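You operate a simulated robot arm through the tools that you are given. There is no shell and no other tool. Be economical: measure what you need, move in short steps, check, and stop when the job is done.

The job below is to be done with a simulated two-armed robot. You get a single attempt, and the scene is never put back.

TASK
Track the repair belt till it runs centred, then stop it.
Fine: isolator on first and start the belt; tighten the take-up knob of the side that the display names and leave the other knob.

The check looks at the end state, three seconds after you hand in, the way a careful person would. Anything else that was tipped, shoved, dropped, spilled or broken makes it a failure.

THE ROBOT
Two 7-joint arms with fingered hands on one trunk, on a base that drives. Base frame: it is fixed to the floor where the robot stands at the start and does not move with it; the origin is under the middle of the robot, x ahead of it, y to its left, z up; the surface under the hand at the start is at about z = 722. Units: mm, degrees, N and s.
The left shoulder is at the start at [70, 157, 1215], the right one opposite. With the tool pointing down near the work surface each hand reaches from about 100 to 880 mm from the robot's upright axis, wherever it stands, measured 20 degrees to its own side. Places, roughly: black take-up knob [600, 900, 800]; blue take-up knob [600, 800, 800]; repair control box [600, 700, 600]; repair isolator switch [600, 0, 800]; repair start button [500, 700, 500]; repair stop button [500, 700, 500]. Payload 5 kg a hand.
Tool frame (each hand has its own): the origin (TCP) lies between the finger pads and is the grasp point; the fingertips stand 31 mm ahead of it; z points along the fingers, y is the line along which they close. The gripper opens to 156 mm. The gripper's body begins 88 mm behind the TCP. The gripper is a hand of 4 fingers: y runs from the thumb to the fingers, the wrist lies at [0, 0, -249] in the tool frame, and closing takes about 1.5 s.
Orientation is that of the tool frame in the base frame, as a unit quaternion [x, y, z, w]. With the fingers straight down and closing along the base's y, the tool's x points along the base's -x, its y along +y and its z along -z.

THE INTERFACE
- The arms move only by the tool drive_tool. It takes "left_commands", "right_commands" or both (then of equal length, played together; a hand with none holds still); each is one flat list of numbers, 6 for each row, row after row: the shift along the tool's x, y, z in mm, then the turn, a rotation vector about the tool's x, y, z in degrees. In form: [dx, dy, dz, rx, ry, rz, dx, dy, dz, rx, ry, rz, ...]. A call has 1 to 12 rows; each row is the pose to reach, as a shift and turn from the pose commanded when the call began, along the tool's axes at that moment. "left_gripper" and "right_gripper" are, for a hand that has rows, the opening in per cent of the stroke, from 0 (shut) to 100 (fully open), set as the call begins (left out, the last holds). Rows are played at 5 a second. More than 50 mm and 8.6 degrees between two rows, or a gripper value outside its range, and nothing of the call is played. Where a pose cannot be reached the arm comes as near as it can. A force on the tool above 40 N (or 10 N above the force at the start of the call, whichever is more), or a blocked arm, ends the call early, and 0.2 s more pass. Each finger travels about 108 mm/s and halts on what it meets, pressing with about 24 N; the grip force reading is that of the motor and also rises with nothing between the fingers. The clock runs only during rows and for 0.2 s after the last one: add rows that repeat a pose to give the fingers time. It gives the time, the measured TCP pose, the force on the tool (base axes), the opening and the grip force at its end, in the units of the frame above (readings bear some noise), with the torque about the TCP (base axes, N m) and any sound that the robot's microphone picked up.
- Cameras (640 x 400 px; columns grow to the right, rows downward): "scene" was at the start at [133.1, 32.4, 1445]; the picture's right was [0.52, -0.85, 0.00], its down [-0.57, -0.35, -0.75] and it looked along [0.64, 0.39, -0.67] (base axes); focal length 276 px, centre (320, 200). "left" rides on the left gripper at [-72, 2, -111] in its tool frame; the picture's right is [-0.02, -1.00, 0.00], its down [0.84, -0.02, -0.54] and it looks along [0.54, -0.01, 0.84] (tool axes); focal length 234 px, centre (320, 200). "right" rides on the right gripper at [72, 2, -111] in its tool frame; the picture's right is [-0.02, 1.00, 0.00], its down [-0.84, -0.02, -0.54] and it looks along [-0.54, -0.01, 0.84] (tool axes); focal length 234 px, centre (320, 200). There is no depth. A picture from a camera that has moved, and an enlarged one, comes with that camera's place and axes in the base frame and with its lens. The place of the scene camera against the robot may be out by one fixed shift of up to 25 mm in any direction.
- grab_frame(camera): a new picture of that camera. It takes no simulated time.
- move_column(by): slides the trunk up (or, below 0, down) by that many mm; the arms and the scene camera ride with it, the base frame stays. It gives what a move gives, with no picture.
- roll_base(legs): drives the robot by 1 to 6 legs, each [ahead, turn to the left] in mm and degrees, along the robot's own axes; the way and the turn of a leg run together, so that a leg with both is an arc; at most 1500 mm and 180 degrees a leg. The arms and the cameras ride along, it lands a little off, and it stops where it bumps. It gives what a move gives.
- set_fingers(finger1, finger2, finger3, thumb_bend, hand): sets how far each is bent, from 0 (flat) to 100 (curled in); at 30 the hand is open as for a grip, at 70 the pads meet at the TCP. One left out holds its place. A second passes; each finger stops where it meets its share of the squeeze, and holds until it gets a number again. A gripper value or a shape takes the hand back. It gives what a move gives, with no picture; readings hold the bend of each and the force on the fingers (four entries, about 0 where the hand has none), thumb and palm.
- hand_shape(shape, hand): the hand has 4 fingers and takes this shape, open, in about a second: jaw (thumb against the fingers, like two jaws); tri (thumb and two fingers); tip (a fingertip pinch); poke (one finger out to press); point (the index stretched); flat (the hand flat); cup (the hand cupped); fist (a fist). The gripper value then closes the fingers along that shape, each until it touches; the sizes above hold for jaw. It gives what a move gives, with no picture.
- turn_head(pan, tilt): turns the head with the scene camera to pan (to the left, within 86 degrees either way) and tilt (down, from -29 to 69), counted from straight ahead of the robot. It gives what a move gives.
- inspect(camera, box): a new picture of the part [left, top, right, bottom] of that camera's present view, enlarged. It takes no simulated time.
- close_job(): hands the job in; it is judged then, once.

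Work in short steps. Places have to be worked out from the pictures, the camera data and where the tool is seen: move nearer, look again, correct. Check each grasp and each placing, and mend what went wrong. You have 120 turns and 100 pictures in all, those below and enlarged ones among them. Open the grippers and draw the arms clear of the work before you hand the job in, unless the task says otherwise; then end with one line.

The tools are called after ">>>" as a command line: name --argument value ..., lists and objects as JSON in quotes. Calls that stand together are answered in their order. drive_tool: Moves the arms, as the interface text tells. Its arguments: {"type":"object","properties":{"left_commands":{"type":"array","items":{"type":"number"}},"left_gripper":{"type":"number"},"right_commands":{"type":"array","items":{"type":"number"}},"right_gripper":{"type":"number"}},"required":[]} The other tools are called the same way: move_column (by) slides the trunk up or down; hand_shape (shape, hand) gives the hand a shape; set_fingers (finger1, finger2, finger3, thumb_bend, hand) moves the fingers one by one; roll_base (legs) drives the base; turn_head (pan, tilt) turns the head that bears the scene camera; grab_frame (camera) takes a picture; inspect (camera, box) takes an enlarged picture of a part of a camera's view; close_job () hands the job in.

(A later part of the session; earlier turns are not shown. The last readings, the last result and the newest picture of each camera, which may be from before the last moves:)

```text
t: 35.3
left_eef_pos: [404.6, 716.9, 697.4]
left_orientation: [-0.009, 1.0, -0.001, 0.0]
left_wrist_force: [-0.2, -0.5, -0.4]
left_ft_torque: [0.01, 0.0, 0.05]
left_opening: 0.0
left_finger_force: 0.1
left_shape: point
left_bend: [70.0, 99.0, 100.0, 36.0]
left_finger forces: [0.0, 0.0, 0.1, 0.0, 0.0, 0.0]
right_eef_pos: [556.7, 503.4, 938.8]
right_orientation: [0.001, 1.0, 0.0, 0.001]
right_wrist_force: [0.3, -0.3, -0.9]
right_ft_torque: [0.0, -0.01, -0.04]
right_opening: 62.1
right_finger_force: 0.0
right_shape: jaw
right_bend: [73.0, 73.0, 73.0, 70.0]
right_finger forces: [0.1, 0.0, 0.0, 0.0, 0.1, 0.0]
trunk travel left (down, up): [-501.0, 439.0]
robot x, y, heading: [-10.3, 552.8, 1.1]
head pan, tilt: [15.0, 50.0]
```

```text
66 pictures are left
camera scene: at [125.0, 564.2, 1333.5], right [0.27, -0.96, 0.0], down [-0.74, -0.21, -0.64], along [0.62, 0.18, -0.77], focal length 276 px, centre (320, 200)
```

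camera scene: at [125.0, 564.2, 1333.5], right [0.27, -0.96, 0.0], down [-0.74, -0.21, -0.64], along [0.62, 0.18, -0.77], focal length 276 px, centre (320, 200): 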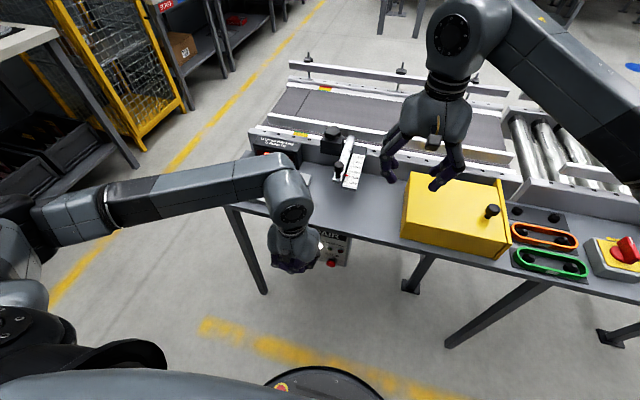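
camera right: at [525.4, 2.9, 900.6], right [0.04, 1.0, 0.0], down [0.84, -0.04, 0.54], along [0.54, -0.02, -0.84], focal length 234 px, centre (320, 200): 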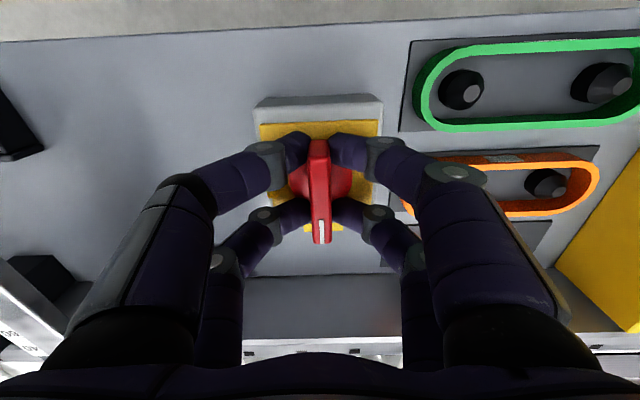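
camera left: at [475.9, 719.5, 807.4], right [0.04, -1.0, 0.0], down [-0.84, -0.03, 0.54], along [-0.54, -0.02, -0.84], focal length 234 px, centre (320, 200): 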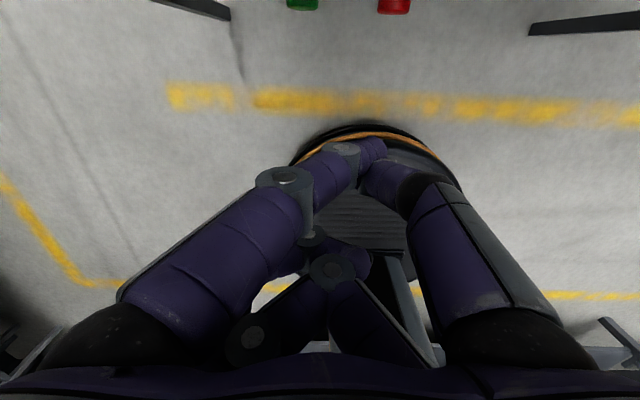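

I go back to the closed jaw (a known, symmetric tip pair) and rotate the hand to point forward (+x), lowering to z ≈ 610 on the way.

>>> hand_shape --hand "left" --shape "jaw"

>>> drive_tool --left_commands '[0, 0, 8, 0, -8.2, 0, 0, 0, 16, 0, -16.4, 0, 0, 0, 24, 0, -24.6, 0, 0, 0, 32, 0, -32.8, 0, 0, 0, 40, 0, -41, 0, 0, 0, 48, 0, -49.2, 0, 0, 0, 56, 0, -57.4, 0, 0, 0, 64, 0, -65.6, 0, 0, 0, 72, 0, -73.8, 0, 0, 0, 80, 0, -82, 0, 0, 0, 88, 0, -90, 0, 0, 0, 88, 0, -90, 0]' --left_gripper 0

>>> grab_frame --camera "left"

>>> grab_frame --camera "scene"

```text
t: 36.2
left_eef_pos: [403.1, 716.2, 698.2]
left_orientation: [-0.009, 1.0, -0.001, 0.001]
left_wrist_force: [-0.4, 0.7, 0.1]
left_ft_torque: [0.0, -0.03, -0.01]
left_opening: 156.1
left_finger_force: 0.0
left_shape: jaw
left_bend: [30.0, 30.0, 30.0, 30.0]
left_finger forces: [0.0, 0.0, 0.0, 0.0, 0.0, 0.1]
right_eef_pos: [557.2, 502.4, 939.3]
right_orientation: [0.0, 1.0, 0.0, 0.0]
right_wrist_force: [0.1, -0.2, -0.5]
right_ft_torque: [-0.01, 0.01, -0.01]
right_opening: 61.9
right_finger_force: 0.1
right_shape: jaw
right_bend: [73.0, 73.0, 73.0, 70.0]
right_finger forces: [0.0, 0.1, 0.1, 0.0, 0.0, 0.0]
trunk travel left (down, up): [-501.0, 439.0]
robot x, y, heading: [-8.6, 552.5, 1.1]
head pan, tilt: [15.0, 50.0]
```

```text
t: 38.8
left_eef_pos: [402.3, 711.5, 666.0]
left_orientation: [-0.007, 0.955, 0.0, 0.295]
left_wrist_force: [0.4, 0.1, -0.3]
left_ft_torque: [0.0, -0.02, 0.01]
left_opening: 0.1
left_finger_force: 24.2
left_shape: jaw
left_bend: [70.0, 70.0, 70.0, 70.0]
left_finger forces: [0.0, 0.0, 0.0, 0.0, 0.1, 0.0]
left hand out of reach, approached as far as the arm can: row 5, 6, 7, 8, 9, 10, 11, 12
right_eef_pos: [556.6, 502.1, 939.6]
right_orientation: [0.001, 1.0, 0.0, 0.0]
right_wrist_force: [-0.4, -0.5, -0.2]
right_ft_torque: [0.01, -0.03, -0.02]
right_opening: 61.9
right_finger_force: 0.1
right_shape: jaw
right_bend: [73.0, 73.0, 73.0, 70.0]
right_finger forces: [0.0, 0.0, 0.0, 0.1, 0.0, 0.1]
trunk travel left (down, up): [-501.0, 439.0]
robot x, y, heading: [-13.2, 557.8, 1.0]
head pan, tilt: [15.0, 50.0]
```

```text
65 pictures are left
camera left: at [399.8, 713.9, 796.4], right [0.03, -1.0, 0.02], down [-1.0, -0.03, -0.02], along [0.02, -0.02, -1.0], focal length 234 px, centre (320, 200)
```

left: 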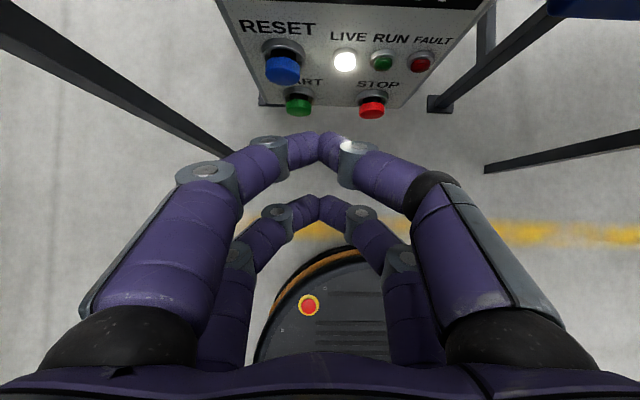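

```text
64 pictures are left
camera scene: at [125.1, 564.3, 1333.5], right [0.27, -0.96, 0.0], down [-0.74, -0.21, -0.64], along [0.62, 0.18, -0.77], focal length 276 px, centre (320, 200)
```

scene: 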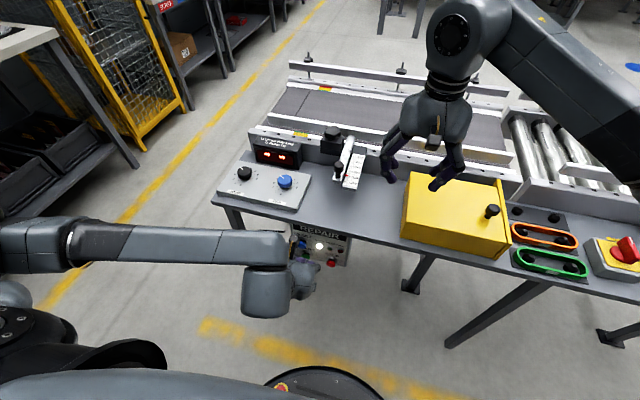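

The arm cannot pitch fully forward here; it stopped at ~34° tilt, which is enough since the front fingertip pair leads by 40 mm. START is about [504, 736, 550], STOP about [504, 658, 548]. I test what pose the controller counts as commanded.

>>> drive_tool --left_commands '[0, 0, 0, 0, 0, 0]'

```text
t: 39.2
left_eef_pos: [403.4, 712.0, 664.9]
left_orientation: [-0.006, 0.955, 0.0, 0.296]
left_wrist_force: [-0.2, 0.8, 0.1]
left_ft_torque: [-0.01, 0.0, -0.01]
left_opening: 0.0
left_finger_force: 24.2
left_shape: jaw
left_bend: [70.0, 70.0, 70.0, 70.0]
left_finger forces: [0.0, 0.1, 0.0, 0.0, 0.1, 0.0]
right_eef_pos: [556.9, 502.2, 939.9]
right_orientation: [0.002, 1.0, 0.0, 0.001]
right_wrist_force: [-0.1, 0.0, -0.2]
right_ft_torque: [0.02, 0.01, 0.01]
right_opening: 61.7
right_finger_force: 0.1
right_shape: jaw
right_bend: [73.0, 73.0, 73.0, 70.0]
right_finger forces: [0.0, 0.0, 0.0, 0.0, 0.0, 0.1]
trunk travel left (down, up): [-501.0, 439.0]
robot x, y, heading: [-11.7, 552.5, 1.0]
head pan, tilt: [15.0, 50.0]
```

The commanded pose equals the measured one. I move to a pre-press pose: TCP ≈ [445, 736, 562], tips about 24 mm short of START.

>>> drive_tool --left_commands '[8, 8, 36, 0, 0, 0, 16, 16, 72, 0, 0, 0, 23.4, 24, 108.8, 0, 0, 0, 23.4, 24, 108.8, 0, 0, 0]'

>>> grab_frame --camera "left"

>>> inspect --camera "scene" --box '[230, 210, 390, 310]'

```text
t: 40.2
left_eef_pos: [446.0, 734.9, 563.4]
left_orientation: [-0.006, 0.955, -0.001, 0.296]
left_wrist_force: [0.3, -0.2, 0.6]
left_ft_torque: [0.02, 0.06, 0.0]
left_opening: 0.0
left_finger_force: 23.5
left_shape: jaw
left_bend: [70.0, 70.0, 70.0, 70.0]
left_finger forces: [0.0, 0.0, 0.0, 0.0, 0.0, 0.0]
right_eef_pos: [556.5, 503.0, 939.6]
right_orientation: [0.0, 1.0, -0.001, 0.0]
right_wrist_force: [0.4, 0.1, -0.7]
right_ft_torque: [0.02, 0.0, -0.03]
right_opening: 61.8
right_finger_force: 0.1
right_shape: jaw
right_bend: [73.0, 73.0, 73.0, 70.0]
right_finger forces: [0.0, 0.1, 0.1, 0.0, 0.1, 0.0]
trunk travel left (down, up): [-501.0, 439.0]
robot x, y, heading: [-11.6, 550.7, 1.0]
head pan, tilt: [15.0, 50.0]
```

```text
63 pictures are left
camera left: at [442.2, 737.4, 695.1], right [0.03, -1.0, 0.02], down [-1.0, -0.03, -0.02], along [0.02, -0.02, -1.0], focal length 234 px, centre (320, 200)
```

left: 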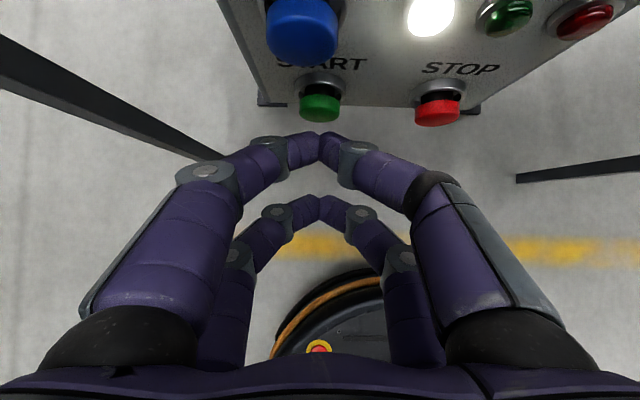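

```text
4.00 times, centred on (310, 260) of scene
camera zoom: at [124.4, 564.5, 1333.5], right [0.27, -0.96, 0.0], down [-0.74, -0.21, -0.64], along [0.62, 0.18, -0.77], focal length 1104 px, centre (360, -40)
```

zoom: 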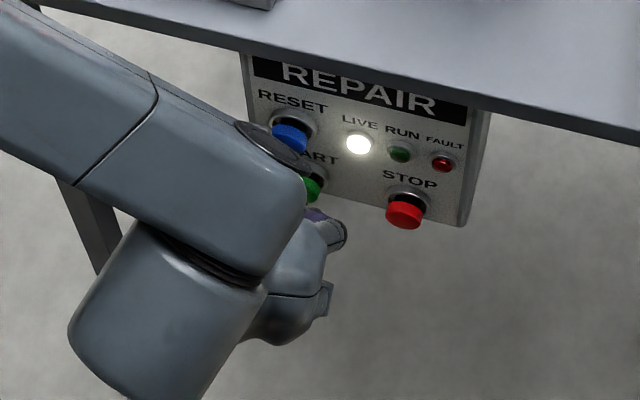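

Fingertips line up with START (y 736). I lower 8 mm and advance along +x in small steps, watching force.

>>> drive_tool --left_commands '[0.4, 0, 12.3, 0, 0, 0, -12, 0, 17.9, 0, 0, 0, -15.3, 0, 20.2, 0, 0, 0, -18.6, 0, 22.4, 0, 0, 0]'

>>> inspect --camera "left" --box '[220, 60, 420, 180]'

```text
t: 41.2
left_eef_pos: [474.7, 734.8, 554.3]
left_orientation: [-0.007, 0.956, -0.001, 0.294]
left_wrist_force: [-2.8, -0.4, 0.1]
left_ft_torque: [0.0, 0.04, -0.01]
left_opening: 0.1
left_finger_force: 24.2
left_shape: jaw
left_bend: [70.0, 70.0, 70.0, 70.0]
left_finger forces: [0.0, 0.0, 0.0, 0.0, 0.0, 0.1]
right_eef_pos: [555.7, 503.1, 939.2]
right_orientation: [0.001, 1.0, 0.0, 0.001]
right_wrist_force: [-0.5, -1.0, -0.7]
right_ft_torque: [-0.02, 0.0, -0.02]
right_opening: 62.0
right_finger_force: 0.1
right_shape: jaw
right_bend: [73.0, 73.0, 73.0, 70.0]
right_finger forces: [0.1, 0.0, 0.1, 0.0, 0.0, 0.1]
trunk travel left (down, up): [-501.0, 439.0]
robot x, y, heading: [-12.7, 554.1, 1.0]
head pan, tilt: [15.0, 50.0]
heard: click
```

```text
3.20 times, centred on (320, 120) of left
camera zoom: at [471.5, 737.0, 685.6], right [0.03, -1.0, 0.02], down [-1.0, -0.03, -0.02], along [0.02, -0.02, -1.0], focal length 749 px, centre (320, 456)
```

zoom: 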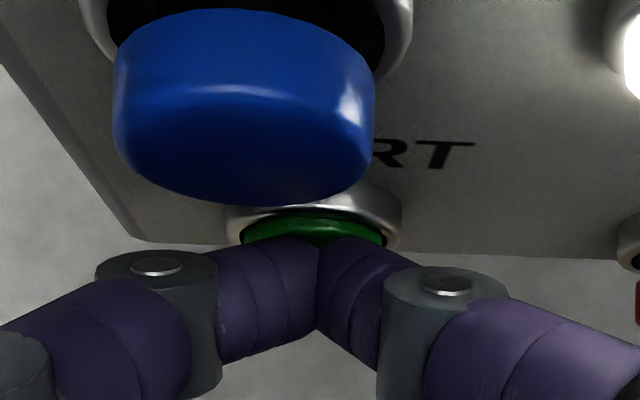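

A click was heard and START is pressed in. I back off and check the lamps, display and belt.

>>> drive_tool --left_commands '[15, 0, -10, 0, 0, 0, 40, 0, -28, 0, 0, 0, 55, 0, -65, 0, 0, 0]'

>>> inspect --camera "scene" --box '[210, 60, 370, 160]'

>>> inspect --camera "scene" --box '[210, 140, 370, 280]'

>>> inspect --camera "left" --box '[200, 0, 500, 180]'

```text
t: 42.0
left_eef_pos: [393.4, 729.3, 578.6]
left_orientation: [-0.009, 0.956, 0.003, 0.293]
left_wrist_force: [-0.5, -0.5, 0.3]
left_ft_torque: [-0.02, -0.04, -0.02]
left_opening: 0.0
left_finger_force: 23.7
left_shape: jaw
left_bend: [70.0, 70.0, 70.0, 70.0]
left_finger forces: [0.0, 0.1, 0.1, 0.0, 0.0, 0.1]
left hand out of reach, approached as far as the arm can: row 3
right_eef_pos: [556.9, 504.2, 940.7]
right_orientation: [-0.001, 1.0, 0.0, 0.001]
right_wrist_force: [-0.3, 0.1, 0.1]
right_ft_torque: [0.0, 0.0, 0.0]
right_opening: 62.2
right_finger_force: 0.1
right_shape: jaw
right_bend: [73.0, 73.0, 73.0, 70.0]
right_finger forces: [0.0, 0.1, 0.0, 0.1, 0.0, 0.0]
trunk travel left (down, up): [-501.0, 439.0]
robot x, y, heading: [-9.1, 550.7, 1.2]
head pan, tilt: [15.0, 50.0]
```

```text
4.00 times, centred on (290, 110) of scene
camera zoom: at [123.2, 566.7, 1333.7], right [0.27, -0.96, 0.0], down [-0.74, -0.21, -0.64], along [0.62, 0.17, -0.77], focal length 1104 px, centre (440, 560)
```

zoom: 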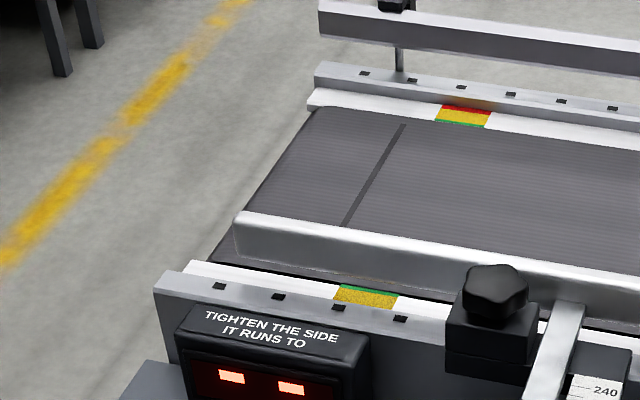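

```text
2.86 times, centred on (290, 210) of scene
camera zoom: at [123.2, 566.7, 1333.7], right [0.27, -0.96, 0.0], down [-0.74, -0.21, -0.64], along [0.62, 0.17, -0.77], focal length 789 px, centre (406, 171)
```

zoom: 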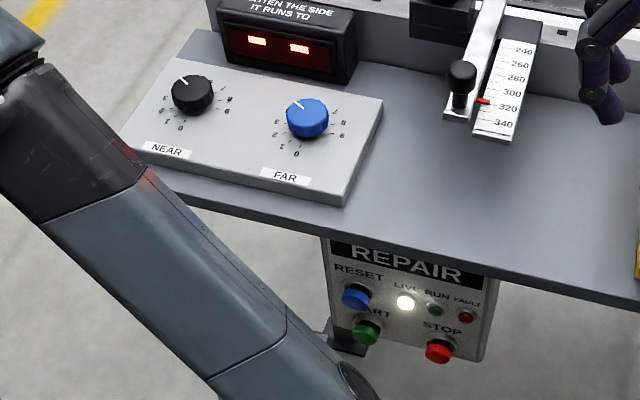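

```text
2.13 times, centred on (350, 90) of left
camera zoom: at [391.3, 731.7, 709.1], right [0.04, -1.0, 0.01], down [-1.0, -0.04, -0.02], along [0.02, -0.01, -1.0], focal length 500 px, centre (256, 435)
```

zoom: 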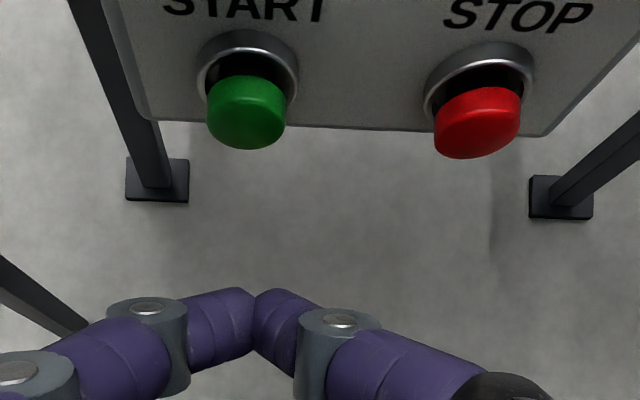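

The display still shows dashes and RUN looks dark. I let a second pass and look closer.

>>> drive_tool --left_commands '[0, 0, 0, 0, 0, 0, 0, 0, 0, 0, 0, 0, 0, 0, 0, 0, 0, 0, 0, 0, 0, 0, 0, 0, 0, 0, 0, 0, 0, 0]'

>>> inspect --camera "scene" --box '[285, 220, 355, 270]'

>>> inspect --camera "scene" --box '[240, 80, 350, 170]'

```text
t: 43.2
left_eef_pos: [395.0, 727.8, 576.3]
left_orientation: [-0.007, 0.956, 0.002, 0.293]
left_wrist_force: [-0.1, 0.4, 0.5]
left_ft_torque: [0.01, 0.03, 0.0]
left_opening: 0.1
left_finger_force: 23.8
left_shape: jaw
left_bend: [70.0, 70.0, 70.0, 70.0]
left_finger forces: [0.0, 0.0, 0.1, 0.0, 0.0, 0.0]
right_eef_pos: [557.7, 501.2, 940.0]
right_orientation: [0.001, 1.0, -0.001, 0.0]
right_wrist_force: [0.2, -0.1, -0.3]
right_ft_torque: [-0.01, 0.02, 0.0]
right_opening: 61.8
right_finger_force: 0.0
right_shape: jaw
right_bend: [73.0, 73.0, 73.0, 70.0]
right_finger forces: [0.1, 0.1, 0.0, 0.0, 0.0, 0.1]
trunk travel left (down, up): [-501.0, 439.0]
robot x, y, heading: [-11.5, 554.7, 1.0]
head pan, tilt: [15.0, 50.0]
```

```text
8.00 times, centred on (320, 245) of scene
camera zoom: at [125.2, 564.1, 1333.5], right [0.27, -0.96, 0.0], down [-0.74, -0.21, -0.64], along [0.62, 0.18, -0.77], focal length 2208 px, centre (320, -160)
```

zoom: 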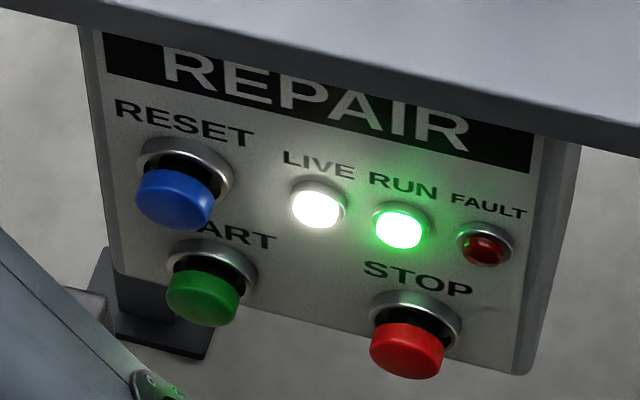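

```text
4.44 times, centred on (295, 125) of scene
camera zoom: at [125.2, 564.1, 1333.5], right [0.27, -0.96, 0.0], down [-0.74, -0.21, -0.64], along [0.62, 0.18, -0.77], focal length 1227 px, centre (431, 533)
```

zoom: 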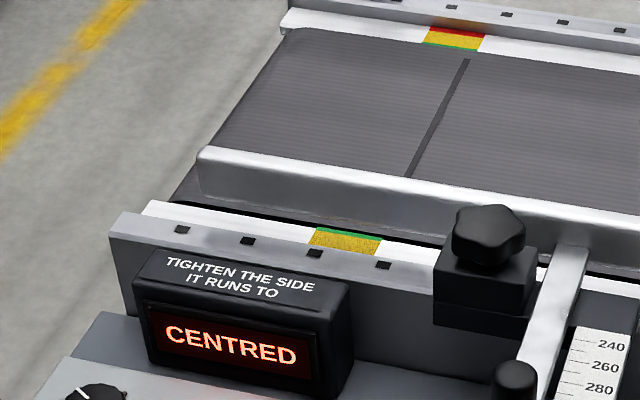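

RUN is lit and the belt runs; display says CENTRED for now but it may drift. I raise the left hand toward the knobs while time passes.

>>> drive_tool --left_commands '[-27, 0, -39.6, 0, 3.8, 0, -54, 0, -79.2, 0, 7.6, 0, -81, 0, -119, 0, 11.4, 0, -108, 0, -158, 0, 15.2, 0, -135, 0, -198, 0, 19, 0, -162, 0, -238, 0, 22.8, 0, -189, 0, -277, 0, 26.6, 0, -216, 0, -317, 0, 30.4, 0, -232, 0, -340, 0, 34.2, 0]' --left_gripper 50

>>> inspect --camera "scene" --box '[230, 60, 370, 210]'

```text
t: 45.2
left_eef_pos: [396.5, 731.2, 991.1]
left_orientation: [-0.005, 1.0, -0.003, 0.0]
left_wrist_force: [-0.3, 0.0, 0.4]
left_ft_torque: [0.01, 0.03, -0.01]
left_opening: 77.8
left_finger_force: 0.1
left_shape: jaw
left_bend: [73.0, 73.0, 73.0, 70.0]
left_finger forces: [0.0, 0.0, 0.0, 0.0, 0.0, 0.0]
right_eef_pos: [557.0, 503.0, 939.4]
right_orientation: [0.0, 1.0, 0.0, 0.0]
right_wrist_force: [-0.3, -0.2, -1.1]
right_ft_torque: [-0.05, -0.02, 0.02]
right_opening: 61.7
right_finger_force: 0.0
right_shape: jaw
right_bend: [73.0, 73.0, 73.0, 70.0]
right_finger forces: [0.0, 0.1, 0.1, 0.0, 0.1, 0.0]
trunk travel left (down, up): [-501.0, 439.0]
robot x, y, heading: [-11.7, 554.0, 1.1]
head pan, tilt: [15.0, 50.0]
```

```text
2.67 times, centred on (300, 135) of scene
camera zoom: at [125.8, 564.0, 1333.4], right [0.27, -0.96, 0.0], down [-0.74, -0.21, -0.64], along [0.62, 0.18, -0.77], focal length 736 px, centre (373, 373)
```

zoom: 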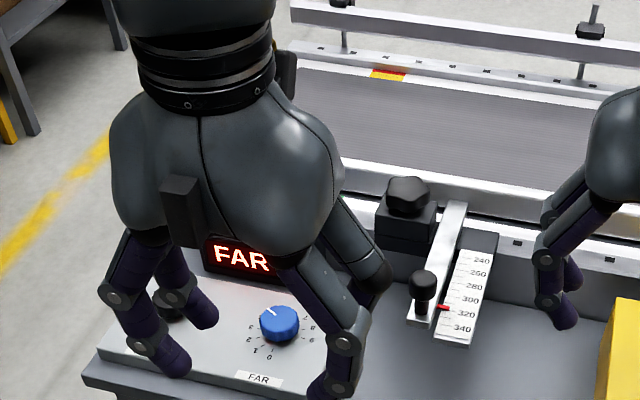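

Display names FAR, so the blue knob it is (clockwise raises the number). I move over it at about [609, 803].

>>> drive_tool --left_commands '[-43, 15, 10, 0, 0, 0, -86, 30, 20, 0, 0, 0, -128, 45, 30, 0, 0, 0, -171, 60, 40, 0, 0, 0, -213, 72, 50, 0, 0, 0, -213, 72, 50, 0, 0, 0]' --left_gripper 42

>>> grab_frame --camera "left"

>>> grab_frame --camera "scene"

```text
t: 46.6
left_eef_pos: [609.2, 809.0, 941.6]
left_orientation: [-0.006, 1.0, -0.002, 0.001]
left_wrist_force: [0.1, -0.1, -0.3]
left_ft_torque: [-0.01, 0.0, 0.05]
left_opening: 66.2
left_finger_force: 0.0
left_shape: jaw
left_bend: [73.0, 73.0, 73.0, 70.0]
left_finger forces: [0.0, 0.0, 0.0, 0.0, 0.0, 0.0]
right_eef_pos: [555.9, 501.9, 940.8]
right_orientation: [0.0, 1.0, 0.0, 0.0]
right_wrist_force: [-0.7, -0.7, -0.2]
right_ft_torque: [0.02, -0.01, -0.04]
right_opening: 62.1
right_finger_force: 0.0
right_shape: jaw
right_bend: [73.0, 73.0, 73.0, 70.0]
right_finger forces: [0.0, 0.0, 0.1, 0.0, 0.0, 0.0]
trunk travel left (down, up): [-501.0, 439.0]
robot x, y, heading: [-11.9, 550.8, 1.0]
head pan, tilt: [15.0, 50.0]
```

```text
54 pictures are left
camera left: at [680.2, 811.9, 1052.3], right [0.04, -1.0, 0.01], down [-0.84, -0.03, 0.54], along [-0.54, -0.02, -0.84], focal length 234 px, centre (320, 200)
```

left: 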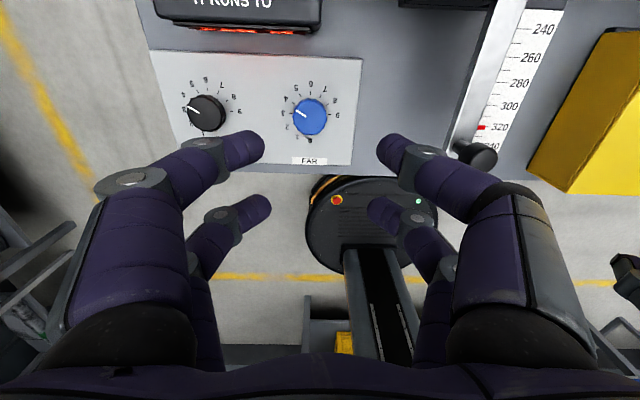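

```text
53 pictures are left
camera scene: at [124.3, 564.4, 1333.6], right [0.27, -0.96, 0.0], down [-0.74, -0.21, -0.64], along [0.62, 0.18, -0.77], focal length 276 px, centre (320, 200)
```

scene: 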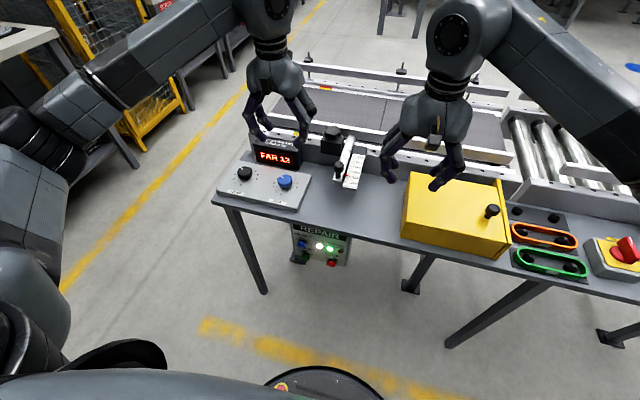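

FAR 12 or so is displayed. Triangulated blue knob centre is about [612, 821], top z ≈ 757. I centre over it and descend to TCP z ≈ 810, then look.

>>> drive_tool --left_commands '[-3, 6, 40, 0, 0, 0, -6, 12, 80, 0, 0, 0, -6, 12, 130, 0, 0, 0, -6, 12, 130, 0, 0, 0]'

>>> grab_frame --camera "left"

>>> inspect --camera "scene" --box '[220, 90, 340, 220]'

```text
t: 47.6
left_eef_pos: [612.3, 818.5, 809.4]
left_orientation: [-0.005, 1.0, -0.002, 0.002]
left_wrist_force: [-0.1, -0.1, 0.4]
left_ft_torque: [-0.01, -0.01, 0.03]
left_opening: 66.1
left_finger_force: 0.1
left_shape: jaw
left_bend: [73.0, 73.0, 73.0, 70.0]
left_finger forces: [0.0, 0.0, 0.0, 0.0, 0.0, 0.0]
right_eef_pos: [556.5, 501.9, 939.4]
right_orientation: [0.001, 1.0, 0.0, 0.0]
right_wrist_force: [0.4, -0.4, 0.3]
right_ft_torque: [-0.01, 0.0, 0.0]
right_opening: 62.2
right_finger_force: 0.1
right_shape: jaw
right_bend: [73.0, 73.0, 73.0, 70.0]
right_finger forces: [0.1, 0.1, 0.1, 0.0, 0.0, 0.0]
trunk travel left (down, up): [-501.0, 439.0]
robot x, y, heading: [-9.5, 552.7, 1.0]
head pan, tilt: [15.0, 50.0]
```

```text
52 pictures are left
camera left: at [683.8, 821.3, 919.5], right [0.04, -1.0, 0.0], down [-0.84, -0.03, 0.54], along [-0.54, -0.02, -0.84], focal length 234 px, centre (320, 200)
```

left: 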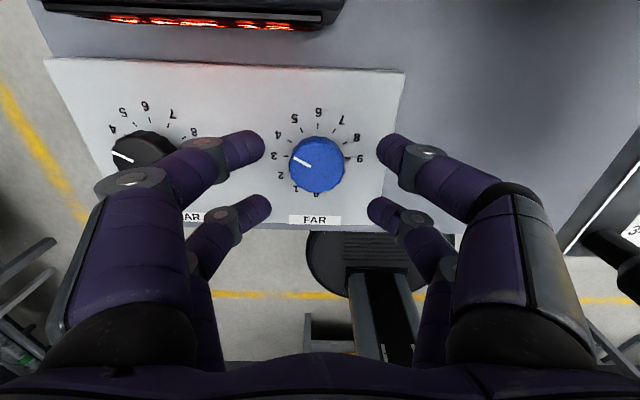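

```text
3.08 times, centred on (280, 155) of scene
camera zoom: at [124.6, 563.9, 1333.6], right [0.27, -0.96, 0.0], down [-0.74, -0.21, -0.64], along [0.62, 0.18, -0.77], focal length 849 px, centre (443, 338)
```

zoom: 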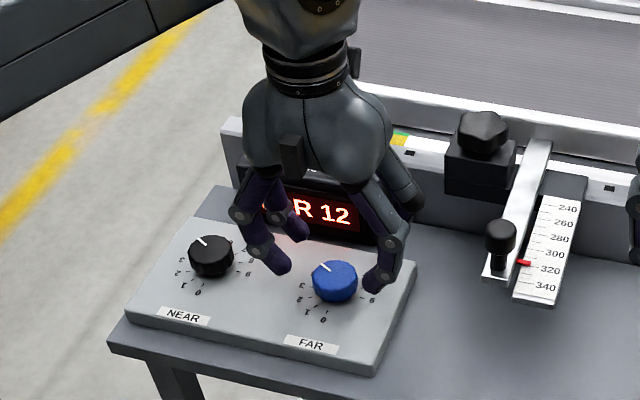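

Knob centre measures [611, 822] at z 757, diameter ~42 mm. I fine-centre and lower 36 mm around it.

>>> drive_tool --left_commands '[-2.2, 3.2, 12, 0, 0, 0, -2.2, 3.2, 24, 0, 0, 0, -2.2, 3.2, 31, 0, 0, 0, -2.2, 3.2, 36, 0, 0, 0]'

>>> grab_frame --camera "left"

```text
t: 48.6
left_eef_pos: [615.0, 821.1, 774.4]
left_orientation: [-0.007, 1.0, -0.002, 0.001]
left_wrist_force: [0.3, -0.4, 1.2]
left_ft_torque: [0.0, -0.02, 0.02]
left_opening: 66.1
left_finger_force: 0.2
left_shape: jaw
left_bend: [73.0, 73.0, 73.0, 70.0]
left_finger forces: [0.0, 0.0, 0.0, 0.0, 0.0, 0.0]
right_eef_pos: [557.7, 501.7, 939.8]
right_orientation: [0.001, 1.0, -0.001, 0.0]
right_wrist_force: [0.2, -0.7, 0.4]
right_ft_torque: [0.01, 0.02, -0.01]
right_opening: 62.1
right_finger_force: 0.1
right_shape: jaw
right_bend: [73.0, 73.0, 73.0, 70.0]
right_finger forces: [0.0, 0.0, 0.0, 0.0, 0.0, 0.0]
trunk travel left (down, up): [-501.0, 439.0]
robot x, y, heading: [-12.4, 554.4, 1.1]
head pan, tilt: [15.0, 50.0]
```

```text
50 pictures are left
camera left: at [687.0, 823.7, 883.9], right [0.04, -1.0, 0.01], down [-0.84, -0.03, 0.54], along [-0.54, -0.02, -0.84], focal length 234 px, centre (320, 200)
```

left: 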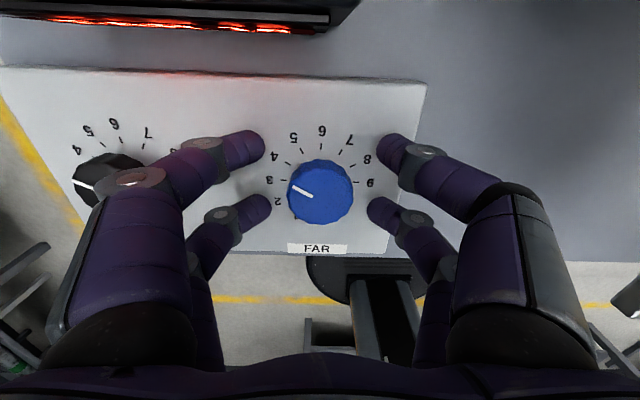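

The knob sits centred between the finger pairs. I lower 3 mm more and close on it.

>>> drive_tool --left_commands '[2, 0, 3, 0, 0, 0, 2, 0, 3, 0, 0, 0, 2, 0, 3, 0, 0, 0, 2, 0, 3, 0, 0, 0, 2, 0, 3, 0, 0, 0]' --left_gripper 15

>>> grab_frame --camera "left"

>>> inspect --camera "scene" --box '[220, 90, 340, 220]'

```text
t: 49.8
left_eef_pos: [613.3, 821.2, 772.1]
left_orientation: [-0.007, 1.0, -0.004, 0.002]
left_wrist_force: [0.2, 5.0, 6.9]
left_ft_torque: [0.13, 0.26, -0.01]
left_opening: 13.2
left_finger_force: 24.0
left_shape: jaw
left_bend: [72.0, 73.0, 73.0, 72.0]
left_finger forces: [19.0, 28.7, 26.9, 0.1, 14.1, 0.0]
right_eef_pos: [556.9, 502.5, 939.5]
right_orientation: [0.0, 1.0, 0.0, -0.001]
right_wrist_force: [-0.2, 0.1, -0.2]
right_ft_torque: [0.01, 0.0, 0.02]
right_opening: 61.7
right_finger_force: 0.0
right_shape: jaw
right_bend: [73.0, 73.0, 73.0, 70.0]
right_finger forces: [0.0, 0.0, 0.1, 0.0, 0.0, 0.0]
trunk travel left (down, up): [-501.0, 439.0]
robot x, y, heading: [-8.7, 552.1, 0.8]
head pan, tilt: [15.0, 50.0]
```

```text
49 pictures are left
camera left: at [684.9, 824.5, 882.1], right [0.04, -1.0, 0.0], down [-0.84, -0.03, 0.54], along [-0.54, -0.02, -0.84], focal length 234 px, centre (320, 200)
```

left: 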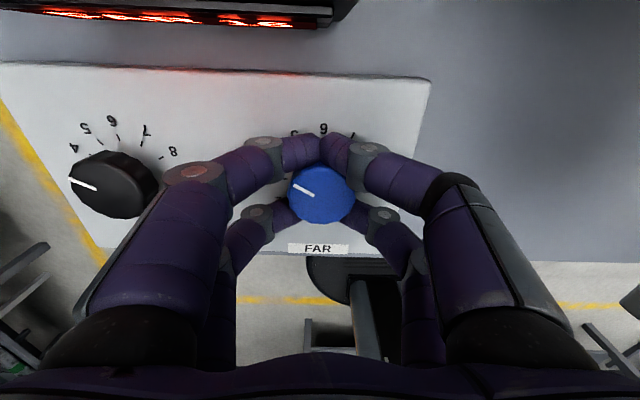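

```text
3.08 times, centred on (280, 155) of scene
camera zoom: at [124.7, 564.7, 1333.6], right [0.27, -0.96, 0.0], down [-0.74, -0.21, -0.64], along [0.62, 0.18, -0.77], focal length 849 px, centre (443, 338)
```

zoom: 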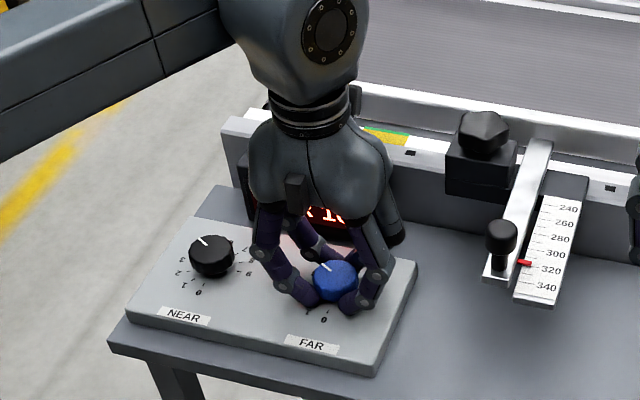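

The fingers hold the knob from four sides. I turn it clockwise 24° (tool +z) and check if the pointer follows.

>>> drive_tool --left_commands '[0, 0, 0, 0, 0, 6, 0, 0, 0, 0, 0, 12, 0, 0, 0, 0, 0, 18, 0, 0, 0, 0, 0, 24]'

>>> grab_frame --camera "left"

>>> inspect --camera "scene" --box '[220, 90, 340, 220]'

```text
t: 50.8
left_eef_pos: [612.3, 820.7, 771.6]
left_orientation: [0.203, 0.979, -0.002, 0.002]
left_wrist_force: [-0.5, -0.4, 5.8]
left_ft_torque: [-0.02, 0.32, 0.16]
left_opening: 13.1
left_finger_force: 24.0
left_shape: jaw
left_bend: [72.0, 73.0, 73.0, 72.0]
left_finger forces: [18.7, 28.5, 30.7, 0.0, 15.0, 0.0]
right_eef_pos: [556.9, 501.8, 939.4]
right_orientation: [0.001, 1.0, 0.0, 0.0]
right_wrist_force: [-0.2, 0.2, -0.7]
right_ft_torque: [0.03, 0.02, -0.01]
right_opening: 62.1
right_finger_force: 0.0
right_shape: jaw
right_bend: [73.0, 73.0, 73.0, 70.0]
right_finger forces: [0.1, 0.1, 0.0, 0.0, 0.0, 0.0]
trunk travel left (down, up): [-501.0, 439.0]
robot x, y, heading: [-13.0, 552.3, 0.9]
head pan, tilt: [15.0, 50.0]
```

```text
47 pictures are left
camera left: at [679.9, 793.6, 882.1], right [-0.38, -0.93, 0.0], down [-0.78, 0.32, 0.54], along [-0.5, 0.2, -0.84], focal length 234 px, centre (320, 200)
```

left: 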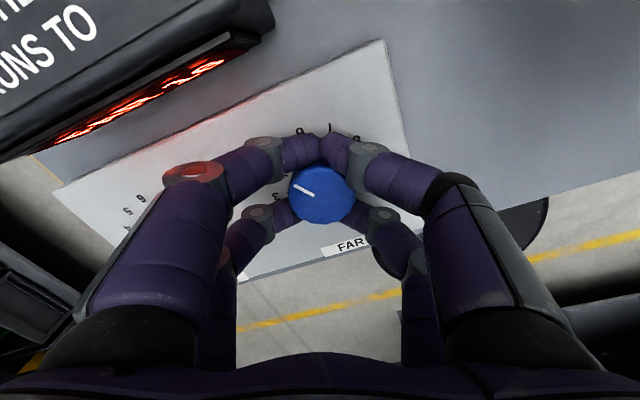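

```text
3.08 times, centred on (280, 155) of scene
camera zoom: at [124.6, 564.0, 1333.6], right [0.27, -0.96, 0.0], down [-0.74, -0.21, -0.64], along [0.62, 0.18, -0.77], focal length 849 px, centre (443, 338)
```

zoom: 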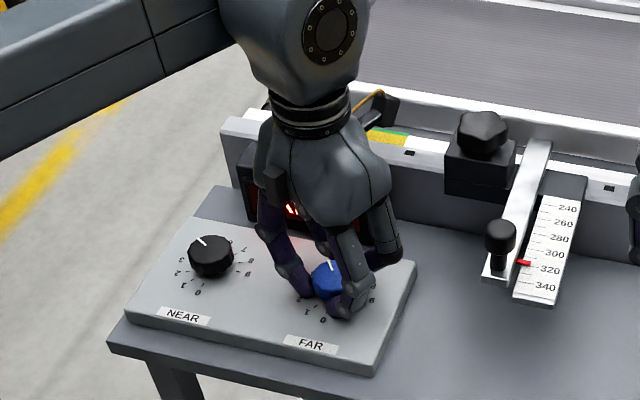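

The knob follows the hand. The display is hidden from the head, so I yaw the right hand 66° to the left so its camera can watch the display between its fingers.

>>> drive_tool --right_commands '[0, 0, 0, 0, 0, -8.2, 0, 0, 0, 0, 0, -16.4, 0, 0, 0, 0, 0, -24.6, 0, 0, 0, 0, 0, -32.8, 0, 0, 0, 0, 0, -41, 0, 0, 0, 0, 0, -49.2, 0, 0, 0, 0, 0, -57.4, 0, 0, 0, 0, 0, -65.6, 0, 0, 0, 0, 0, -65.6]' --right_gripper 90

>>> grab_frame --camera "right"

```text
t: 52.8
left_eef_pos: [613.1, 820.9, 771.3]
left_orientation: [0.203, 0.979, -0.002, 0.002]
left_wrist_force: [-0.2, -3.9, 4.6]
left_ft_torque: [-0.13, 0.34, 0.1]
left_opening: 12.7
left_finger_force: 23.7
left_shape: jaw
left_bend: [72.0, 72.0, 73.0, 72.0]
left_finger forces: [18.8, 25.8, 32.5, 0.1, 15.7, 0.0]
right_eef_pos: [556.2, 501.8, 940.3]
right_orientation: [-0.541, 0.841, -0.001, -0.001]
right_wrist_force: [0.5, -0.3, 0.4]
right_ft_torque: [-0.01, -0.02, -0.03]
right_opening: 139.9
right_finger_force: 0.0
right_shape: jaw
right_bend: [26.0, 26.0, 26.0, 36.0]
right_finger forces: [0.0, 0.0, 0.0, 0.0, 0.0, 0.0]
trunk travel left (down, up): [-501.0, 439.0]
robot x, y, heading: [-9.8, 554.0, 1.1]
head pan, tilt: [15.0, 50.0]
```

```text
45 pictures are left
camera right: at [524.8, 436.4, 1051.6], right [-0.9, 0.43, 0.0], down [0.36, 0.76, 0.55], along [0.24, 0.49, -0.84], focal length 234 px, centre (320, 200)
```

right: 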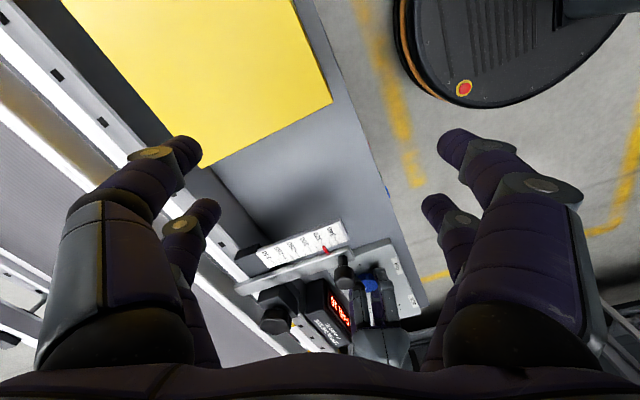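

>>> inspect --camera "right" --box '[290, 270, 370, 350]'

```text
5.00 times, centred on (330, 310) of right
camera zoom: at [524.8, 436.4, 1051.6], right [-0.9, 0.43, 0.0], down [0.36, 0.76, 0.55], along [0.24, 0.49, -0.84], focal length 1171 px, centre (270, -350)
```

zoom: 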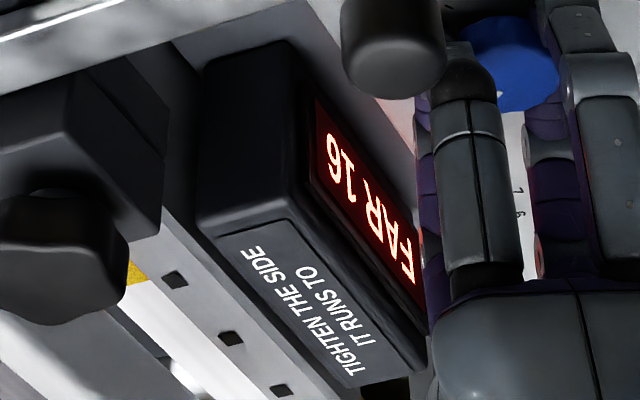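

I can read FAR 16. I let 1.2 s pass to see the trend after the first 24° turn.

>>> drive_tool --left_commands '[0, 0, 0, 0, 0, 0, 0, 0, 0, 0, 0, 0, 0, 0, 0, 0, 0, 0, 0, 0, 0, 0, 0, 0, 0, 0, 0, 0, 0, 0, 0, 0, 0, 0, 0, 0, 0, 0, 0, 0, 0, 0]'

>>> inspect --camera "right" --box '[300, 270, 380, 350]'

```text
t: 54.4
left_eef_pos: [614.0, 820.4, 772.9]
left_orientation: [0.202, 0.979, -0.002, 0.002]
left_wrist_force: [0.7, -3.8, 5.0]
left_ft_torque: [-0.15, 0.32, 0.08]
left_opening: 12.6
left_finger_force: 24.1
left_shape: jaw
left_bend: [72.0, 72.0, 73.0, 72.0]
left_finger forces: [18.9, 25.6, 32.7, 0.1, 15.8, 0.0]
right_eef_pos: [557.4, 502.1, 939.9]
right_orientation: [-0.541, 0.841, 0.0, 0.0]
right_wrist_force: [0.1, -0.3, 0.0]
right_ft_torque: [-0.01, 0.0, -0.01]
right_opening: 140.3
right_finger_force: 0.0
right_shape: jaw
right_bend: [26.0, 26.0, 26.0, 36.0]
right_finger forces: [0.0, 0.0, 0.0, 0.0, 0.1, 0.1]
trunk travel left (down, up): [-501.0, 439.0]
robot x, y, heading: [-7.7, 555.2, 1.1]
head pan, tilt: [15.0, 50.0]
```

```text
5.00 times, centred on (340, 310) of right
camera zoom: at [524.7, 436.5, 1051.7], right [-0.9, 0.44, 0.0], down [0.37, 0.75, 0.55], along [0.24, 0.49, -0.84], focal length 1171 px, centre (220, -350)
```

zoom: 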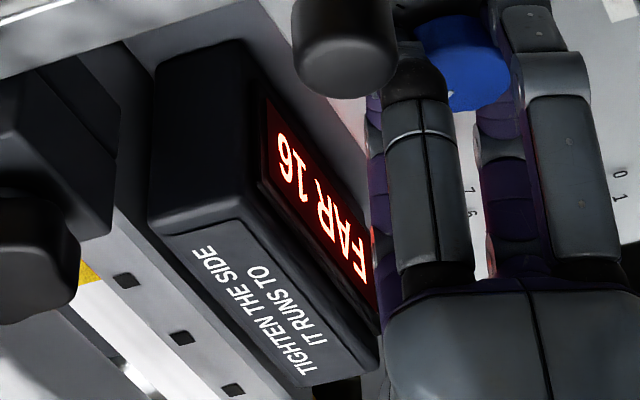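

It holds at 16. I turn another 24° and wait a bit.

>>> drive_tool --left_commands '[0, 0, 0, 0, 0, 6, 0, 0, 0, 0, 0, 12, 0, 0, 0, 0, 0, 18, 0, 0, 0, 0, 0, 24, 0, 0, 0, 0, 0, 24, 0, 0, 0, 0, 0, 24, 0, 0, 0, 0, 0, 24, 0, 0, 0, 0, 0, 24, 0, 0, 0, 0, 0, 24]'

>>> inspect --camera "right" --box '[300, 270, 380, 350]'

>>> grab_frame --camera "left"

```text
t: 56.4
left_eef_pos: [613.4, 819.5, 773.3]
left_orientation: [0.401, 0.916, -0.001, 0.003]
left_wrist_force: [-3.6, -12.4, -0.2]
left_ft_torque: [-0.24, 0.43, 0.14]
left_opening: 12.0
left_finger_force: 24.1
left_shape: jaw
left_bend: [72.0, 72.0, 72.0, 72.0]
left_finger forces: [19.5, 20.4, 33.9, 0.0, 17.6, 0.0]
right_eef_pos: [556.2, 502.5, 939.5]
right_orientation: [-0.541, 0.841, 0.0, 0.001]
right_wrist_force: [0.4, -0.2, 0.4]
right_ft_torque: [0.04, -0.02, 0.02]
right_opening: 140.1
right_finger_force: 0.0
right_shape: jaw
right_bend: [26.0, 26.0, 26.0, 36.0]
right_finger forces: [0.0, 0.2, 0.1, 0.0, 0.0, 0.1]
trunk travel left (down, up): [-501.0, 439.0]
robot x, y, heading: [-10.9, 551.3, 0.6]
head pan, tilt: [15.0, 50.0]
```

```text
5.00 times, centred on (340, 310) of right
camera zoom: at [524.9, 435.7, 1051.5], right [-0.9, 0.44, 0.0], down [0.37, 0.75, 0.55], along [0.24, 0.49, -0.84], focal length 1171 px, centre (220, -350)
```

zoom: 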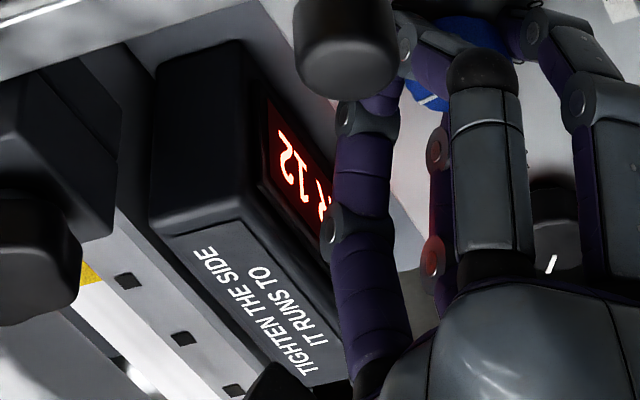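

```text
41 pictures are left
camera left: at [663.7, 768.2, 882.6], right [-0.72, -0.7, 0.0], down [-0.58, 0.6, 0.54], along [-0.38, 0.39, -0.84], focal length 234 px, centre (320, 200)
```

left: 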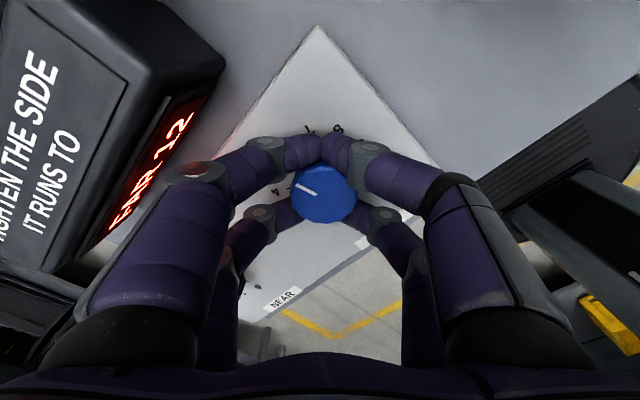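

Now FAR 12, visible in the left camera too. I wait 2.4 s to see whether it settles.

>>> drive_tool --left_commands '[0, 0, 0, 0, 0, 0, 0, 0, 0, 0, 0, 0, 0, 0, 0, 0, 0, 0, 0, 0, 0, 0, 0, 0, 0, 0, 0, 0, 0, 0, 0, 0, 0, 0, 0, 0, 0, 0, 0, 0, 0, 0, 0, 0, 0, 0, 0, 0, 0, 0, 0, 0, 0, 0, 0, 0, 0, 0, 0, 0, 0, 0, 0, 0, 0, 0]'

>>> inspect --camera "left" --box '[80, 80, 380, 260]'

```text
t: 58.8
left_eef_pos: [613.4, 819.8, 772.0]
left_orientation: [0.401, 0.916, -0.001, 0.002]
left_wrist_force: [-3.0, -12.9, -1.5]
left_ft_torque: [-0.26, 0.43, 0.13]
left_opening: 12.0
left_finger_force: 24.7
left_shape: jaw
left_bend: [72.0, 72.0, 72.0, 72.0]
left_finger forces: [19.6, 20.2, 33.8, 0.1, 17.7, 0.0]
right_eef_pos: [558.5, 500.6, 939.1]
right_orientation: [-0.541, 0.841, 0.0, 0.001]
right_wrist_force: [-0.1, 0.6, 0.1]
right_ft_torque: [0.02, -0.01, -0.01]
right_opening: 140.0
right_finger_force: 0.0
right_shape: jaw
right_bend: [26.0, 26.0, 26.0, 36.0]
right_finger forces: [0.0, 0.0, 0.1, 0.1, 0.0, 0.0]
trunk travel left (down, up): [-501.0, 439.0]
robot x, y, heading: [-13.0, 554.3, 0.8]
head pan, tilt: [15.0, 50.0]
```

```text
2.13 times, centred on (230, 170) of left
camera zoom: at [663.7, 768.3, 882.7], right [-0.72, -0.7, 0.0], down [-0.59, 0.6, 0.54], along [-0.38, 0.39, -0.84], focal length 500 px, centre (512, 264)
```

zoom: 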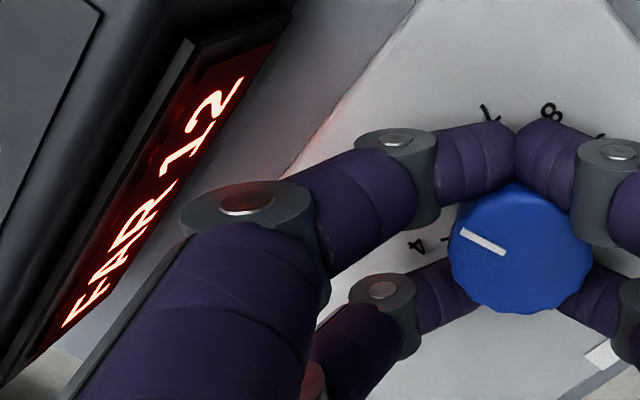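

It settled at 12, so roughly 4 units per 24°. I turn 24° more and wait.

>>> drive_tool --left_commands '[0, 0, 0, 0, 0, 6, 0, 0, 0, 0, 0, 12, 0, 0, 0, 0, 0, 18, 0, 0, 0, 0, 0, 24, 0, 0, 0, 0, 0, 24, 0, 0, 0, 0, 0, 24, 0, 0, 0, 0, 0, 24, 0, 0, 0, 0, 0, 24, 0, 0, 0, 0, 0, 24, 0, 0, 0, 0, 0, 24, 0, 0, 0, 0, 0, 24, 0, 0, 0, 0, 0, 24]'

>>> grab_frame --camera "left"

```text
t: 61.4
left_eef_pos: [614.1, 820.5, 772.5]
left_orientation: [0.583, 0.813, -0.002, 0.002]
left_wrist_force: [-3.9, -25.7, -2.7]
left_ft_torque: [-0.38, 0.37, 0.17]
left_opening: 12.1
left_finger_force: 24.5
left_shape: jaw
left_bend: [72.0, 72.0, 72.0, 72.0]
left_finger forces: [25.5, 17.4, 30.9, 0.1, 21.1, 0.0]
right_eef_pos: [558.0, 500.6, 938.6]
right_orientation: [-0.541, 0.841, 0.001, 0.001]
right_wrist_force: [0.4, -0.1, 0.3]
right_ft_torque: [0.0, -0.01, 0.0]
right_opening: 140.0
right_finger_force: 0.1
right_shape: jaw
right_bend: [26.0, 26.0, 26.0, 36.0]
right_finger forces: [0.1, 0.0, 0.1, 0.0, 0.1, 0.1]
trunk travel left (down, up): [-501.0, 439.0]
robot x, y, heading: [-10.2, 552.4, 1.2]
head pan, tilt: [15.0, 50.0]
```

```text
39 pictures are left
camera left: at [638.1, 751.6, 882.8], right [-0.94, -0.34, 0.0], down [-0.29, 0.79, 0.54], along [-0.18, 0.51, -0.84], focal length 234 px, centre (320, 200)
```

left: 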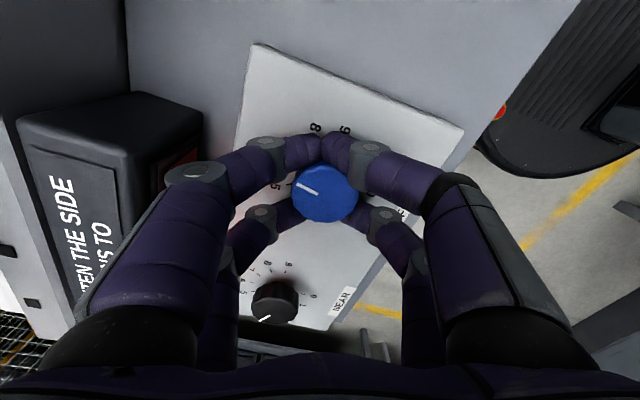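

Side force has grown (off-centre), which I'll relieve. First I read the display via the right camera and the scene camera.

>>> inspect --camera "right" --box '[300, 270, 380, 350]'

>>> inspect --camera "scene" --box '[220, 90, 340, 220]'

```text
5.00 times, centred on (340, 310) of right
camera zoom: at [525.1, 434.9, 1051.3], right [-0.9, 0.44, 0.0], down [0.37, 0.75, 0.55], along [0.24, 0.49, -0.84], focal length 1171 px, centre (220, -350)
```

zoom: 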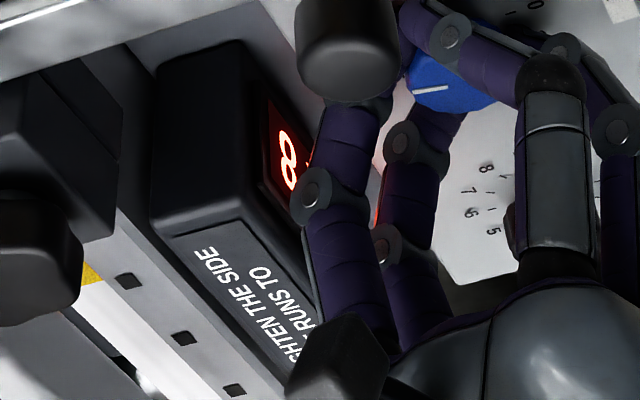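

```text
3.08 times, centred on (280, 155) of scene
camera zoom: at [125.2, 560.9, 1333.5], right [0.27, -0.96, 0.0], down [-0.74, -0.21, -0.64], along [0.62, 0.18, -0.77], focal length 849 px, centre (443, 338)
```

zoom: 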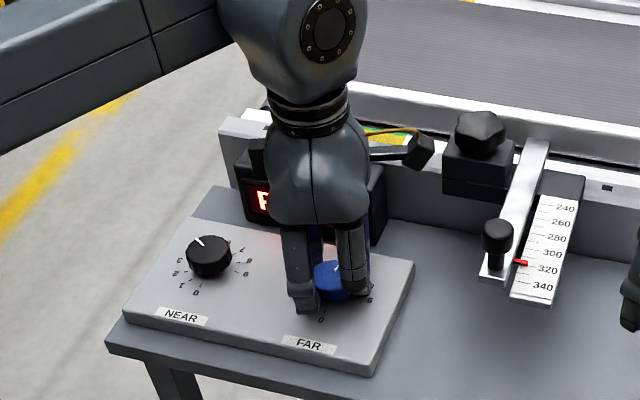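

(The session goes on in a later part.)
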